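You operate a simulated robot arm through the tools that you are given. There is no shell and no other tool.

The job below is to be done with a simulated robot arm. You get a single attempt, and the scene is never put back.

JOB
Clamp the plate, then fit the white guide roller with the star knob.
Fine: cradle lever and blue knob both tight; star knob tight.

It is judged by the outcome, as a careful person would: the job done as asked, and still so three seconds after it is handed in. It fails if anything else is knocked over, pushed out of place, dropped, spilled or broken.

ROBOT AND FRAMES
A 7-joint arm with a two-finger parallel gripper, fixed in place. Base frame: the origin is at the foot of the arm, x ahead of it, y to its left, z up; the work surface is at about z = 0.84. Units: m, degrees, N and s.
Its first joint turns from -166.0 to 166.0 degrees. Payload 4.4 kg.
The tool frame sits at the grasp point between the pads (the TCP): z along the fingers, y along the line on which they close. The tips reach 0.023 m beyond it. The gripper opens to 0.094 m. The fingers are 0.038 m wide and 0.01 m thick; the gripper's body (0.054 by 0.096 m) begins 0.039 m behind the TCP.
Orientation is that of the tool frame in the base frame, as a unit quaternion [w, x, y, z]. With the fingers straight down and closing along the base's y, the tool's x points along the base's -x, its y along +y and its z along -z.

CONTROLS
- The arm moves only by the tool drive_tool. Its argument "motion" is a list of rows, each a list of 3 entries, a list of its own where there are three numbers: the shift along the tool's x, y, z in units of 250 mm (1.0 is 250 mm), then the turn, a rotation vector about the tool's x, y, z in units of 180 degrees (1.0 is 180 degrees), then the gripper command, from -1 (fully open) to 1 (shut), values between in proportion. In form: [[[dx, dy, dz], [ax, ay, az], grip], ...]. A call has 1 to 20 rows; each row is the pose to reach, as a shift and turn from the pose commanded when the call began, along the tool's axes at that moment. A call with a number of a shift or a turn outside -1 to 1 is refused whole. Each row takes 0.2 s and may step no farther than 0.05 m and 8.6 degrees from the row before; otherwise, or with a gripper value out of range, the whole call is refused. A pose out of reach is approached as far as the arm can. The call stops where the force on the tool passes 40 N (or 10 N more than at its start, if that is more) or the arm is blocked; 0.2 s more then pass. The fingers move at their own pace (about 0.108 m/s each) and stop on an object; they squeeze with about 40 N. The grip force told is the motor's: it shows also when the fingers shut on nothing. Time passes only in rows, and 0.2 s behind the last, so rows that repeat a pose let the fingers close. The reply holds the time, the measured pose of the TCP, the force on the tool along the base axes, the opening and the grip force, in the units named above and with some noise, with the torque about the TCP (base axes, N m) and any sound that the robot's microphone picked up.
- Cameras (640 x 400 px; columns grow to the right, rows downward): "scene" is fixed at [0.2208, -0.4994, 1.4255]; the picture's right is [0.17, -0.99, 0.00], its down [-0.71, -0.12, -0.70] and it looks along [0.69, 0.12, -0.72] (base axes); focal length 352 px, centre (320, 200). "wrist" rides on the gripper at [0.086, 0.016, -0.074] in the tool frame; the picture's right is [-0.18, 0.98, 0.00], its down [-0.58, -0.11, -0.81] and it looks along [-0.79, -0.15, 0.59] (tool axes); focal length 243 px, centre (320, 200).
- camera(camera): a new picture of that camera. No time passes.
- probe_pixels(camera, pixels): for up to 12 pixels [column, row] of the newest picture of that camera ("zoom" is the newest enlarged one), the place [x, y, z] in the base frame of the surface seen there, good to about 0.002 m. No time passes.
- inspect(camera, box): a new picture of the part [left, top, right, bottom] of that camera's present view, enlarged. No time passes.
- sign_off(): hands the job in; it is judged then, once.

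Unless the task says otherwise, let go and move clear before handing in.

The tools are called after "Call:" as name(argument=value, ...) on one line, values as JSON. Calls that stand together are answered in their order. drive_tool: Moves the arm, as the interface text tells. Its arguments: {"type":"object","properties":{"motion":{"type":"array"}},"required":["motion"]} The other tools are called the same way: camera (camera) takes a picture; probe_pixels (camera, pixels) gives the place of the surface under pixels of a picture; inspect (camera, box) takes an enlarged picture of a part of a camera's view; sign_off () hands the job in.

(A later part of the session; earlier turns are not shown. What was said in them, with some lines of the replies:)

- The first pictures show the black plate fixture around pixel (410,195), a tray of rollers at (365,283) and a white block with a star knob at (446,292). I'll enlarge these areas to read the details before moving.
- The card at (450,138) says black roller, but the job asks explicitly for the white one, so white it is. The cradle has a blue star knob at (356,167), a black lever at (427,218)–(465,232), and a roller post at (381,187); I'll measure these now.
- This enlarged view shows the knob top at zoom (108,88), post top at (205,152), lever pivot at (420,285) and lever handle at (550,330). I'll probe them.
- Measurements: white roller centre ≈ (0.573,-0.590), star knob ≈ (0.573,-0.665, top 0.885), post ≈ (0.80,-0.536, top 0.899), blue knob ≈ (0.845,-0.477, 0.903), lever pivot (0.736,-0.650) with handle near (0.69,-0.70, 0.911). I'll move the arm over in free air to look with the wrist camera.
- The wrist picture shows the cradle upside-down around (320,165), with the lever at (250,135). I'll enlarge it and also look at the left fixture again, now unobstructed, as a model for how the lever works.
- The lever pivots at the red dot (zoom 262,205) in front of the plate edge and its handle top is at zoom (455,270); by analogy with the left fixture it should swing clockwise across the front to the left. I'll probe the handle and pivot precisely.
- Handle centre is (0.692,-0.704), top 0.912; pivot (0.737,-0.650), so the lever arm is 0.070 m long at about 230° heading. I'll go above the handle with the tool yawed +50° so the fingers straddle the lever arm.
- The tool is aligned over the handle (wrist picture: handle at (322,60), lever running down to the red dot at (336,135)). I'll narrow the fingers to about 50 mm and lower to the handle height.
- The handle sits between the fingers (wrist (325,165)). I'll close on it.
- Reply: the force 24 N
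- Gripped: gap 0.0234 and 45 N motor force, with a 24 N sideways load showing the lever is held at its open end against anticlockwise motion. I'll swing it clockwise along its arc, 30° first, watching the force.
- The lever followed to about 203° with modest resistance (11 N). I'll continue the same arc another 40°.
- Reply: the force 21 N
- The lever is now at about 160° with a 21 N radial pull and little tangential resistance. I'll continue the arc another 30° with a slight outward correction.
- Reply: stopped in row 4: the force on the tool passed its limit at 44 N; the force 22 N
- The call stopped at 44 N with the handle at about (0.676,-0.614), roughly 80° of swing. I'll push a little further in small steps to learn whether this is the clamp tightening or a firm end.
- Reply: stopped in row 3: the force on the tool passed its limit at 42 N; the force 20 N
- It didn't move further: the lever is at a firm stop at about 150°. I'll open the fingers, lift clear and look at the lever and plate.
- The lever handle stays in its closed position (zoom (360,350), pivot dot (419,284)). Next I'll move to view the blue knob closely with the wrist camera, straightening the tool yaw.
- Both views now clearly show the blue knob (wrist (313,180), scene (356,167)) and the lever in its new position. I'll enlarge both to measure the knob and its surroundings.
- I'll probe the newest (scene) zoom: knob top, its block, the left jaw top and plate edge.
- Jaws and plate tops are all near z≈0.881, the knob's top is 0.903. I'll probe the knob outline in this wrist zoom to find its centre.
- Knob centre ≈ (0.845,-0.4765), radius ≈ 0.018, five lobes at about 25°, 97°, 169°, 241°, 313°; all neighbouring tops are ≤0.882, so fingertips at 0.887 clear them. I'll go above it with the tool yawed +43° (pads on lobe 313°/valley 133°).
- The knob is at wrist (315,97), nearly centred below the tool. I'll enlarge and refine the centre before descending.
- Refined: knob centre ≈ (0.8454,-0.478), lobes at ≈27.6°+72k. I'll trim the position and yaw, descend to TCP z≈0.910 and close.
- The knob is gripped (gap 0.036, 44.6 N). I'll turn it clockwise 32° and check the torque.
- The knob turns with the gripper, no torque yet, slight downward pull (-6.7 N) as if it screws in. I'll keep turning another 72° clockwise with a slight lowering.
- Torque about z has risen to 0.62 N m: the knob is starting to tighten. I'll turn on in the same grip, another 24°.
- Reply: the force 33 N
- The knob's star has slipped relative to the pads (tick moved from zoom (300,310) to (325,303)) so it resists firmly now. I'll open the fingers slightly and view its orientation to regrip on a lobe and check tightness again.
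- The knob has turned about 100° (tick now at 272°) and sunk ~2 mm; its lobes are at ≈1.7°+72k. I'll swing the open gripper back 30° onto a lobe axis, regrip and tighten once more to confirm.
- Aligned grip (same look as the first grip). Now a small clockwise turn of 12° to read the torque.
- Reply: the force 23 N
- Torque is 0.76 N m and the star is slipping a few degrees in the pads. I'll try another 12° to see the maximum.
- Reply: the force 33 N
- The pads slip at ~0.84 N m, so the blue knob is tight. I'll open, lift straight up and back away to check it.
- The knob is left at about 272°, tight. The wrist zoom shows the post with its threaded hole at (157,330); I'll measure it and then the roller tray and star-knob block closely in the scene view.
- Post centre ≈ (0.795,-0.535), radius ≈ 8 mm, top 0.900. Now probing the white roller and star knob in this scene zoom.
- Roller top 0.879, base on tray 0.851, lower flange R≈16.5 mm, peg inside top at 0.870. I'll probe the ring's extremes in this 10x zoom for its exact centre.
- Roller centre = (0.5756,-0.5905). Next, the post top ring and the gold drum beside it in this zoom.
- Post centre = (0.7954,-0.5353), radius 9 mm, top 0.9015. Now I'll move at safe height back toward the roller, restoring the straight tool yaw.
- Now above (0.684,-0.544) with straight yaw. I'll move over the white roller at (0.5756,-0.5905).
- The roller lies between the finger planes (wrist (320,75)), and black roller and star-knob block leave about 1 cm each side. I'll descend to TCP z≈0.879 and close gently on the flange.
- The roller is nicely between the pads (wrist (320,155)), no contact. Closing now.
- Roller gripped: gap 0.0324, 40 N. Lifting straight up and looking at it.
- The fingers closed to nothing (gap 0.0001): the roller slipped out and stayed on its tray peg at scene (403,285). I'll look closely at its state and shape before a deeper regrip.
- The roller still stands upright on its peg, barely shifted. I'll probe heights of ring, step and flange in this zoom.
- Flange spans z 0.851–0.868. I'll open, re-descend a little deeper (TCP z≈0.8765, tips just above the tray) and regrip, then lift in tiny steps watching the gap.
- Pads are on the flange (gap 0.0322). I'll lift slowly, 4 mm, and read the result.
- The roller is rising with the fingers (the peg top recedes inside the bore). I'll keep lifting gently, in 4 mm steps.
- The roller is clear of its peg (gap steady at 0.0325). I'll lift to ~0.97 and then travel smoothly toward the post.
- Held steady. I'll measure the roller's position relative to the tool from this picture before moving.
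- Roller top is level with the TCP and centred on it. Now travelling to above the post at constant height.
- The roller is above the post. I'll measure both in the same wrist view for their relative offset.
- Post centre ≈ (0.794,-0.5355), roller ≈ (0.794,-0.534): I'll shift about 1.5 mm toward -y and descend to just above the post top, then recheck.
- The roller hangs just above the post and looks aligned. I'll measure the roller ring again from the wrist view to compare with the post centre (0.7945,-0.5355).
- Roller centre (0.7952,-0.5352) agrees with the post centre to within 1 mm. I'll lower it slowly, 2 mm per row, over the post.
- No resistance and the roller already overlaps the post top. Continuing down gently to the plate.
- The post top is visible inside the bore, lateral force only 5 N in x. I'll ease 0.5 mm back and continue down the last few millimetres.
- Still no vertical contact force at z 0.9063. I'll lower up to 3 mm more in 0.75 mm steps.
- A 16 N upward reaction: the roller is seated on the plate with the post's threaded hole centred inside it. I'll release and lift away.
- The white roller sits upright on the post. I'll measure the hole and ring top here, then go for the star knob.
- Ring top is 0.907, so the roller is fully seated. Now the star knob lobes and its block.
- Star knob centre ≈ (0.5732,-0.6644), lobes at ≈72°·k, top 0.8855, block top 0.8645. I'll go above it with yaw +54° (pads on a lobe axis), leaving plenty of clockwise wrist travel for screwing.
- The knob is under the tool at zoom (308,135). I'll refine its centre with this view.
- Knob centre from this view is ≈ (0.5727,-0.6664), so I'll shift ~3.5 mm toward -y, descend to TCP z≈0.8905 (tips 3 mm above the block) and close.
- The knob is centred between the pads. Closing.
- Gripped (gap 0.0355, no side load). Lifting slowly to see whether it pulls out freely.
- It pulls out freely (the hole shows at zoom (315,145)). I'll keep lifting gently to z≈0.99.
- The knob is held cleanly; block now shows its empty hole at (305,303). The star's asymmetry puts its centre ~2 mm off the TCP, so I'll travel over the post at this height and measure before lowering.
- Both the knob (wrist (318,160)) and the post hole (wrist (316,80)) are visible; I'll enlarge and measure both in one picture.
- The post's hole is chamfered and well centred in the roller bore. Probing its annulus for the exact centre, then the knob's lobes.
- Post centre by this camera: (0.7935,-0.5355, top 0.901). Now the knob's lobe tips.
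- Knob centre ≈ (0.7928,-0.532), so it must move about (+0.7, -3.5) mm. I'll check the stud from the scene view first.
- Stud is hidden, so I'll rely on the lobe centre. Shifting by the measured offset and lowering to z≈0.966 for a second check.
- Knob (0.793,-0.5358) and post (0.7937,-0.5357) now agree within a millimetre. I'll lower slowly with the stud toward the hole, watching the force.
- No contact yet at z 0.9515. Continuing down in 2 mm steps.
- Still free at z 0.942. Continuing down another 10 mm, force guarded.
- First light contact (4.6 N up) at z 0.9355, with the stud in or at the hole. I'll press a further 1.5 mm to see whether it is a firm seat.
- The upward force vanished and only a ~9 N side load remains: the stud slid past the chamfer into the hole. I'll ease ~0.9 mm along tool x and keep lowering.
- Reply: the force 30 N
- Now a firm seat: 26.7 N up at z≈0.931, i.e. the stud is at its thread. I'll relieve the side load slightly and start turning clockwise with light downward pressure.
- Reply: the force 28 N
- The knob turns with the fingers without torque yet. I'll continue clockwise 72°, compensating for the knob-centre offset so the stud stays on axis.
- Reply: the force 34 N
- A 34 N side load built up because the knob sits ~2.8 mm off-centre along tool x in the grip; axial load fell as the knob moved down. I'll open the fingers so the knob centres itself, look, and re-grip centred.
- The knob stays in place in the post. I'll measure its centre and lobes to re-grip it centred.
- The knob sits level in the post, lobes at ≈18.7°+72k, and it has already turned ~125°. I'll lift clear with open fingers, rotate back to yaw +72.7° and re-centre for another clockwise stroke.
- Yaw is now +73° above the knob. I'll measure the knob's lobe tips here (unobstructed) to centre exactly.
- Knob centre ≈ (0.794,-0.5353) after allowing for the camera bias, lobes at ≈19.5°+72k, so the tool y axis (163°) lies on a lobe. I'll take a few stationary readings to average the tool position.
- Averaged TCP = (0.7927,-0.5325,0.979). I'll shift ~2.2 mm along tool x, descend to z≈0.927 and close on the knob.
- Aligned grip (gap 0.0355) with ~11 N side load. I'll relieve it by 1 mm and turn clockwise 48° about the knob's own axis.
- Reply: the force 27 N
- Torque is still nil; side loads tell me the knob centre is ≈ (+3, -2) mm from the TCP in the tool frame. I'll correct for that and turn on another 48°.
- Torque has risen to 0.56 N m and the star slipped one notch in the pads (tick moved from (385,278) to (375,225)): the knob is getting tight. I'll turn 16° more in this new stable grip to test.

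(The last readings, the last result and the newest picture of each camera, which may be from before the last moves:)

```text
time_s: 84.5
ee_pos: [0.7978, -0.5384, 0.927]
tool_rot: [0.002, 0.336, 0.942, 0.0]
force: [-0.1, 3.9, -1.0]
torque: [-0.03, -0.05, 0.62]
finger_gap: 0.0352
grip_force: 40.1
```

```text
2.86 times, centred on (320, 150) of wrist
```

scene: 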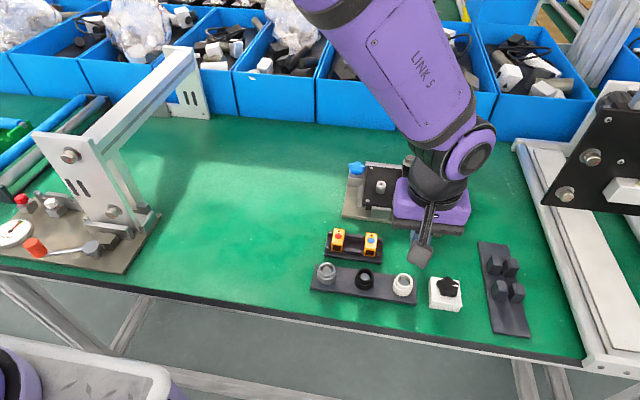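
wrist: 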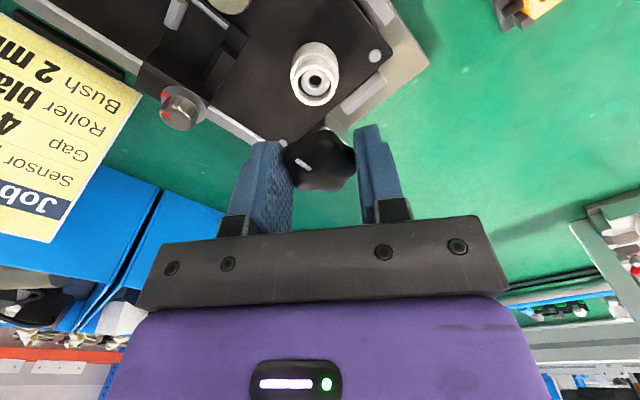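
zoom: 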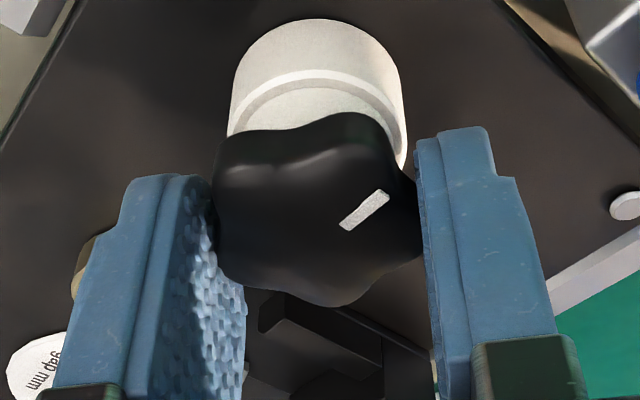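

The knob now holds still while the pads slip at ~0.62 N m. I'll open, check its position, and regrip aligned on a lobe for a final tightening like on the blue knob.

Call:
drive_tool(motion=[[[0, 0, 0], [0, 0, 0], -0.28], [[0, 0, 0], [0, 0, 0], -0.28], [[0, 0, -0.1], [0, 0, 0], -0.28], [[0, 0, -0.2], [0, 0, 0], -0.28]])

Call:
inspect(camera="wrist", box=[275, 45, 355, 135])

Call:
inspect(camera="scene", box=[360, 150, 410, 210])

```text
time_s: 85.5
ee_pos: [0.7997, -0.5393, 0.9758]
tool_rot: [0.001, 0.337, 0.942, 0.0]
force: [0.1, 0.0, -0.6]
torque: [-0.03, 0.0, -0.01]
finger_gap: 0.0603
grip_force: 0.0
```

```text
4.44 times, centred on (315, 90) of wrist
```

zoom: 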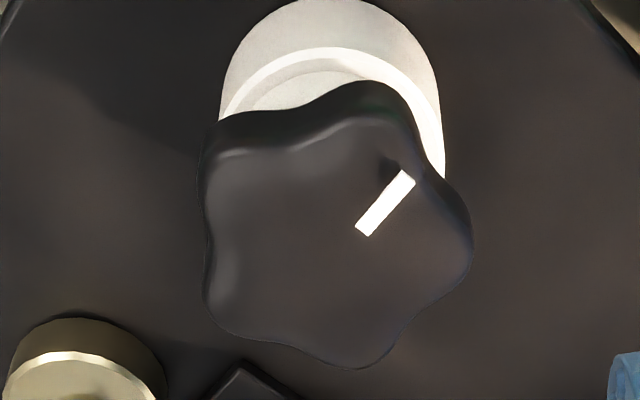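

```text
6.67 times, centred on (385, 180) of scene
```

zoom: 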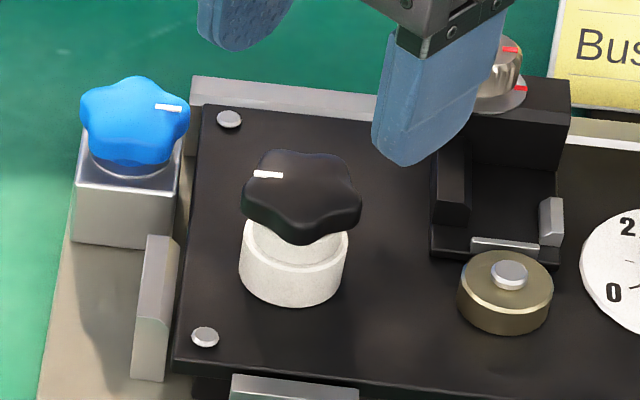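

The knob sits level on the roller, with the tick now pointing toward +y (scene (268,174)). I'll measure lobes and height.

Call:
probe_pixels(camera="zoom", pixels=[[258, 174], [280, 175], [272, 155], [345, 162], [355, 200], [302, 232], [248, 195], [305, 195], [290, 225], [260, 240], [345, 240], [300, 260]])

Call:
inspect(camera="wrist", box=[275, 45, 355, 135])

```text
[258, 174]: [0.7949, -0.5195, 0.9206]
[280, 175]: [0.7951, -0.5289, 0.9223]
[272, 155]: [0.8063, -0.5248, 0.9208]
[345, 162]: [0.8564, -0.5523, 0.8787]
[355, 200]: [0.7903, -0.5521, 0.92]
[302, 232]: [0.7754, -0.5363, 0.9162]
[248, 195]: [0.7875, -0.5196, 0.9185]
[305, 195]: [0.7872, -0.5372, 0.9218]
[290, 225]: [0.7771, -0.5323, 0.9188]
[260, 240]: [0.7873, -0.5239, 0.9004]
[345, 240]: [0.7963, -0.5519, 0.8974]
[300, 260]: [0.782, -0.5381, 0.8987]
```

```text
4.44 times, centred on (315, 90) of wrist
```

zoom: 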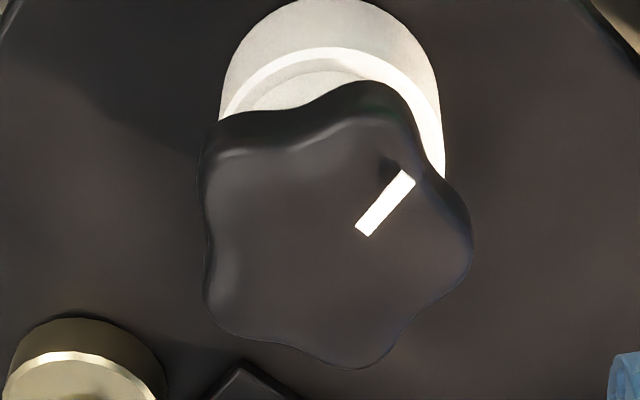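

Call:
probe_pixels(camera="zoom", pixels=[[372, 95], [212, 150], [215, 315], [358, 360], [468, 245], [405, 178], [362, 230], [320, 230], [372, 85], [208, 135]])

Call:
drive_tool(motion=[[[0, 0, 0], [0, 0, 0], -0.28]])

Call:
drive_tool(motion=[[[0, 0, 0], [0, 0, 0], -0.28]])

Call:
drive_tool(motion=[[[0, 0, 0], [0, 0, 0], -0.28]])

```text
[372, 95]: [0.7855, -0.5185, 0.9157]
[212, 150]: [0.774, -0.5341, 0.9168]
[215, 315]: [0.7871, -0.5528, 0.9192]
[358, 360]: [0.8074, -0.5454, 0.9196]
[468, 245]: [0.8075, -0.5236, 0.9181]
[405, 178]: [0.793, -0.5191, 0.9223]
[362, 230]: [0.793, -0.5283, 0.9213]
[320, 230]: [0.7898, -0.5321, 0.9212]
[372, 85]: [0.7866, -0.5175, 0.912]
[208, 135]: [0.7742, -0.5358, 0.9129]
```

```text
time_s: 85.9
ee_pos: [0.8001, -0.5382, 0.9762]
tool_rot: [0.002, 0.336, 0.942, 0.0]
force: [-0.3, 0.3, 0.5]
torque: [-0.02, 0.02, -0.01]
finger_gap: 0.0604
grip_force: 0.1
```

```text
time_s: 86.3
ee_pos: [0.8003, -0.5391, 0.9756]
tool_rot: [0.001, 0.337, 0.942, -0.001]
force: [0.0, 0.1, -0.3]
torque: [0.0, 0.05, 0.0]
finger_gap: 0.0601
grip_force: 0.1
```

```text
time_s: 86.7
ee_pos: [0.799, -0.5401, 0.9762]
tool_rot: [0.002, 0.337, 0.942, -0.001]
force: [0.1, 0.2, 0.3]
torque: [0.04, -0.02, -0.02]
finger_gap: 0.0601
grip_force: 0.0
```

Averaged TCP (0.7998,-0.5392); knob centre ≈ (0.794,-0.5355), lobes at ≈37.3°+72k, top sunk to 0.922. I'll swing to yaw +19.3°, centre, descend and regrip.

Call:
drive_tool(motion=[[[0.0042, 0.0001, 0], [0, 0, -0.0408], -0.28], [[0.0085, 0.0002, 0], [0, 0, -0.0815], -0.28], [[0.0127, 0.0003, 0], [0, 0, -0.1223], -0.28], [[0.0169, 0.0004, 0], [0, 0, -0.1631], -0.28], [[0.0211, 0.0005, 0], [0, 0, -0.2038], -0.28], [[0.0254, 0.0006, 0], [0, 0, -0.2446], -0.28], [[0.0296, 0.0007, 0], [0, 0, -0.2853], -0.28], [[0.0338, 0.0008, 0], [0, 0, -0.3261], -0.28], [[0.0338, 0.0008, 0.06], [0, 0, -0.3261], -0.28], [[0.0338, 0.0008, 0.12], [0, 0, -0.3261], -0.28], [[0.0338, 0.0008, 0.17], [0, 0, -0.3261], -0.28], [[0.0338, 0.0008, 0.2], [0, 0, -0.3261], -0.28], [[0.0338, 0.0008, 0.2], [0, 0, -0.3261], 0.15], [[0.0338, 0.0008, 0.2], [0, 0, -0.3261], 1], [[0.0338, 0.0008, 0.2], [0, 0, -0.3261], 1]])

Call:
inspect(camera="wrist", box=[220, 80, 420, 220])

```text
time_s: 89.9
ee_pos: [0.7933, -0.5364, 0.9258]
tool_rot: [0.001, -0.169, 0.986, -0.003]
force: [14.2, -21.3, -1.0]
torque: [-0.23, -0.11, 0.04]
finger_gap: 0.0354
grip_force: 40.0
```

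```text
2.86 times, centred on (320, 150) of wrist
```

zoom: 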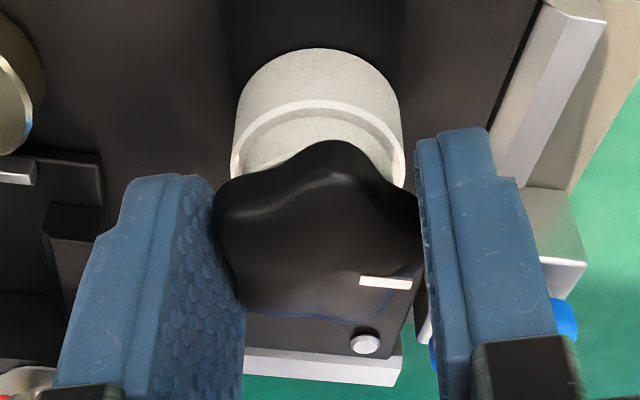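

Good aligned grip with ~25 N side load along tool y. I'll relieve it (2.3 mm) and then turn clockwise 24° to test tightness.

Call:
drive_tool(motion=[[[-0.0025, -0.009, 0], [0, 0, 0], 1], [[-0.0036, -0.0091, 0], [0, 0, 0.0444], 1], [[-0.0046, -0.0093, 0], [0, 0, 0.0889], 1]])

Call:
inspect(camera="wrist", box=[220, 80, 420, 220])

```text
time_s: 90.7
ee_pos: [0.793, -0.5357, 0.9255]
tool_rot: [0.001, -0.029, 1.0, -0.001]
force: [3.5, -14.8, 4.6]
torque: [-0.09, -0.02, 0.42]
finger_gap: 0.0354
grip_force: 39.9
```

```text
2.86 times, centred on (320, 150) of wrist
```

zoom: 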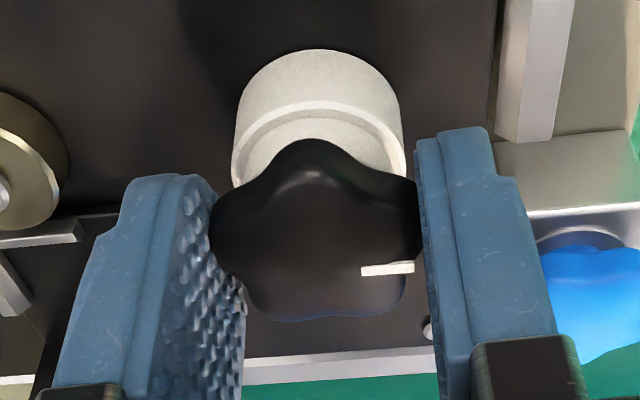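

Torque 0.42 N m, the star is again resisting (tick shifted in the grip). I'll push another 16°.

Call:
drive_tool(motion=[[[-0.001, -0.005, 0], [0, 0, 0.0333], 1], [[-0.002, -0.0055, 0], [0, 0, 0.0667], 1], [[-0.003, -0.006, 0], [0, 0, 0.0889], 1]])

Call:
inspect(camera="wrist", box=[220, 80, 420, 220])

```text
time_s: 91.5
ee_pos: [0.795, -0.5368, 0.9273]
tool_rot: [0.0, 0.11, 0.994, 0.0]
force: [0.7, -0.6, 8.6]
torque: [0.02, 0.02, 0.57]
finger_gap: 0.0354
grip_force: 39.8
```

```text
2.86 times, centred on (320, 150) of wrist
```

zoom: 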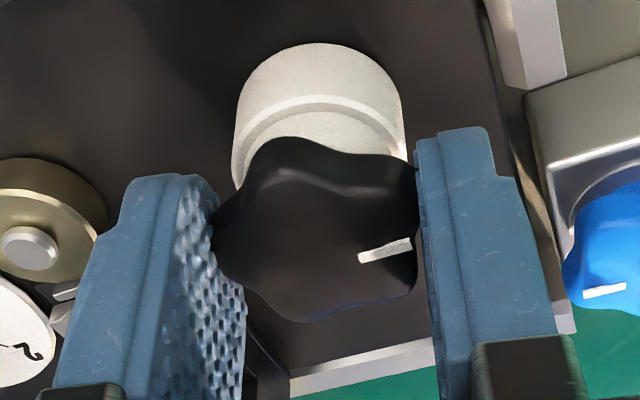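

Pads slip at ≈0.57 N m. I'll open and compare the tick angle with before (it was at 90°) to see whether the knob advanced.

Call:
drive_tool(motion=[[[0, 0, 0], [0, 0, 0], -0.28], [[0, 0, 0], [0, 0, 0], -0.28], [[0, 0, -0.1], [0, 0, 0], -0.28], [[0, 0, -0.2], [0, 0, 0], -0.28]])

Call:
inspect(camera="wrist", box=[275, 45, 355, 135])

Call:
inspect(camera="scene", box=[360, 150, 410, 210])

```text
time_s: 92.5
ee_pos: [0.7959, -0.5386, 0.9754]
tool_rot: [0.001, 0.109, 0.994, 0.0]
force: [-0.1, -0.1, -0.9]
torque: [0.0, 0.0, -0.01]
finger_gap: 0.0602
grip_force: 0.1
```

```text
4.44 times, centred on (315, 90) of wrist
```

zoom: 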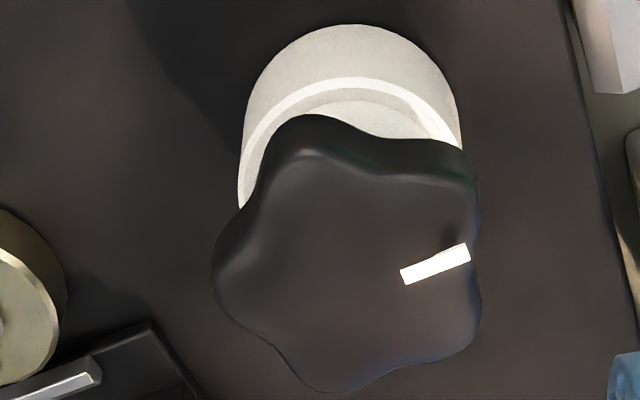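

```text
6.67 times, centred on (385, 180) of scene
```

zoom: 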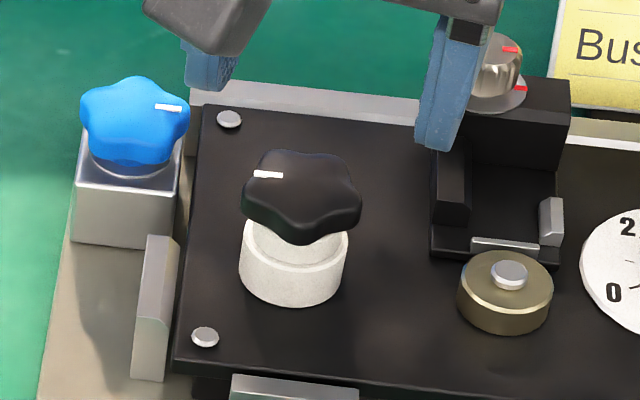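

The tick is at exactly the same place (scene zoom (268,174)) as before, so the star knob is at its tight end and did not move at ~0.6 N m. I'll check the seating up close and re-check the lever and blue knob.

Call:
inspect(camera="scene", box=[368, 165, 398, 200])

Call:
inspect(camera="scene", box=[400, 190, 480, 260])

```text
11.43 times, centred on (383, 182) of scene
```

zoom: 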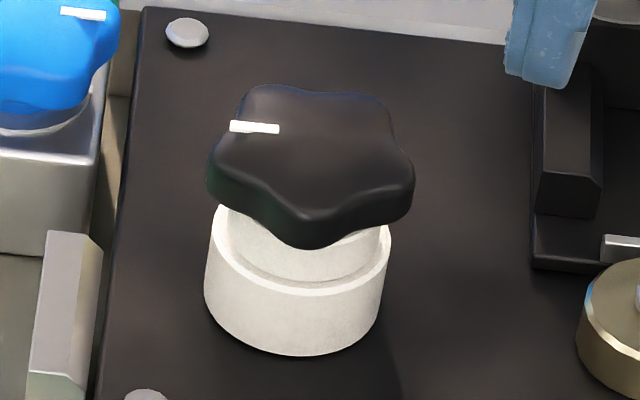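

```text
5.71 times, centred on (440, 225) of scene
```

zoom: 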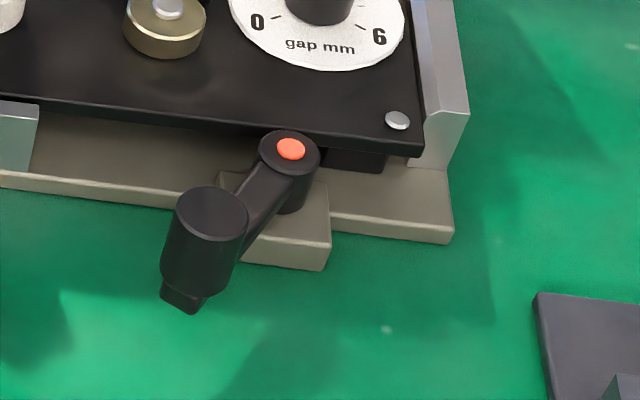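

The knob's underside sits flush on the roller ring. Probing the lever's handle and pivot now.

Call:
probe_pixels(camera="zoom", pixels=[[212, 208], [180, 208], [243, 215], [212, 190], [208, 230], [290, 148], [262, 148], [317, 152]])

```text
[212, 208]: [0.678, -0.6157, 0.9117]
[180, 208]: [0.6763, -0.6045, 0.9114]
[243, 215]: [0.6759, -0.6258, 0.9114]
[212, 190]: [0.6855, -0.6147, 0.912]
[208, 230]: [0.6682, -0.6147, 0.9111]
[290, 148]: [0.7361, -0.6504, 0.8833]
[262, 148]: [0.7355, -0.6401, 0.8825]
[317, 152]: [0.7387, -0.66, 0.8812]
```

The lever handle is still at (0.677,-0.615), i.e. it stayed exactly at its stop (≈150°), and the star knob is flush and immovable at ~0.6 N m. I'll lift and move clear, then take a final look at the whole scene.

Call:
drive_tool(motion=[[[0, 0, -0.15], [0, 0, 0], -0.28], [[0, 0, -0.3], [0, 0, 0], -0.28], [[0, 0, -0.45], [0, 0, 0], -0.28], [[0.16, 0.05, -0.5], [0, 0, 0], -0.5], [[0.32, 0.13, -0.5], [0, 0, 0], -1], [[0.48, 0.22, -0.5], [0, 0, 0], -1], [[0.64, 0.31, -0.5], [0, 0, 0], -1], [[0.8, 0.4, -0.5], [0, 0, 0], -1], [[0.8, 0.4, -0.5], [0, 0, 0], -1]])

Call:
camera(camera="scene")

Call:
camera(camera="wrist")

Call:
inspect(camera="scene", box=[300, 140, 500, 330])

```text
time_s: 94.5
ee_pos: [0.6186, -0.3949, 1.1002]
tool_rot: [0.003, 0.11, 0.994, -0.001]
force: [-0.2, -0.1, -0.2]
torque: [0.02, -0.01, -0.02]
finger_gap: 0.0939
grip_force: 0.1
```

```text
taken
```

scene: 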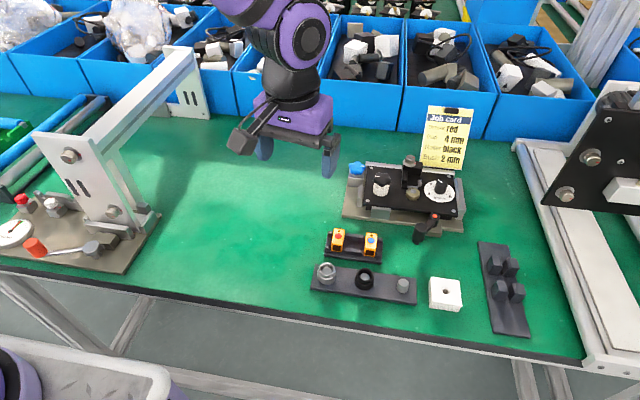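

```text
taken
```

wrist: 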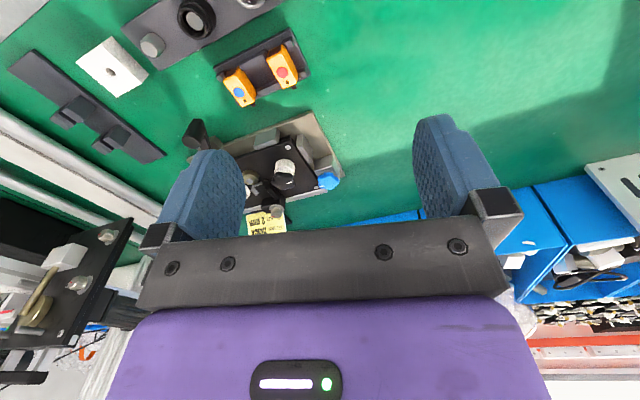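

```text
2.11 times, centred on (400, 235) of scene
```

zoom: 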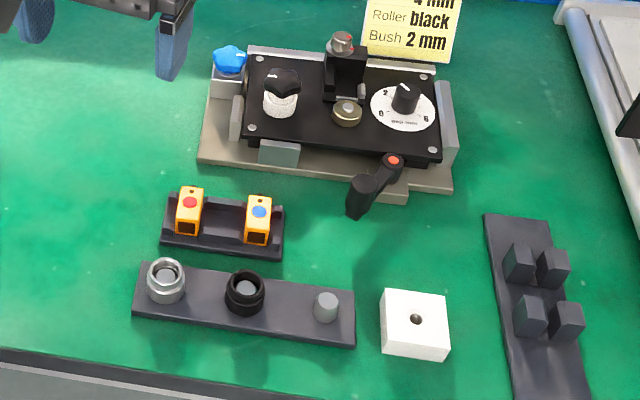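

Everything else is undisturbed. One last close look at the star knob, blue knob and plate from the scene camera before handing in.

Call:
inspect(camera="scene", box=[340, 150, 420, 220])

Call:
inspect(camera="scene", box=[366, 165, 400, 205])

```text
5.71 times, centred on (380, 185) of scene
```

zoom: 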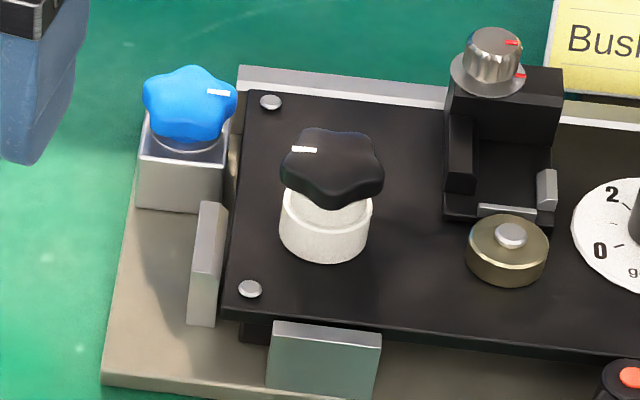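

```text
10.00 times, centred on (383, 185) of scene
```

zoom: 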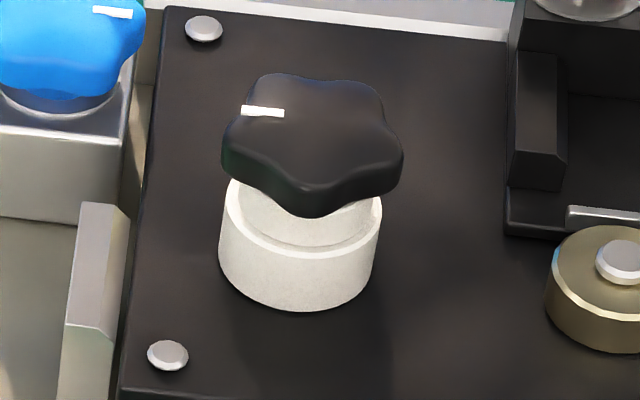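

The close-ups show the white roller seated on its post with the star knob level and flush on top. The blue knob and lever are in their tightened positions and the rest of the bench is undisturbed. The arm is clear, so I'm handing the job in.

Call:
sign_off()

```text
The job is handed in.
```

The plate is clamped, and the white guide roller is fitted on its post with the star knob tight on top. I've handed the job in.

- **Cradle lever:** I swung it clockwise about 80° to a firm stop. A second push of about 42 N didn't move it, and it stayed put when I let go.
- **Blue knob:** I turned it clockwise about 100° until it stopped. It then held while the gripper pads slipped at about 0.84 N·m.
- **White roller:** It is fully down on the plate. On the first try it slipped out of the fingers but stayed on its tray peg, so I regripped it lower.
- **Star knob:** It sits flush on the roller. On the last tightening it didn't turn at all before the pads slipped at about 0.6 N·m. That is the most torque this grip could put on it, so I could not test it tighter.

The job card calls for a black roller, but I fitted the white one as you asked. In the last pictures nothing else had been moved or knocked over.
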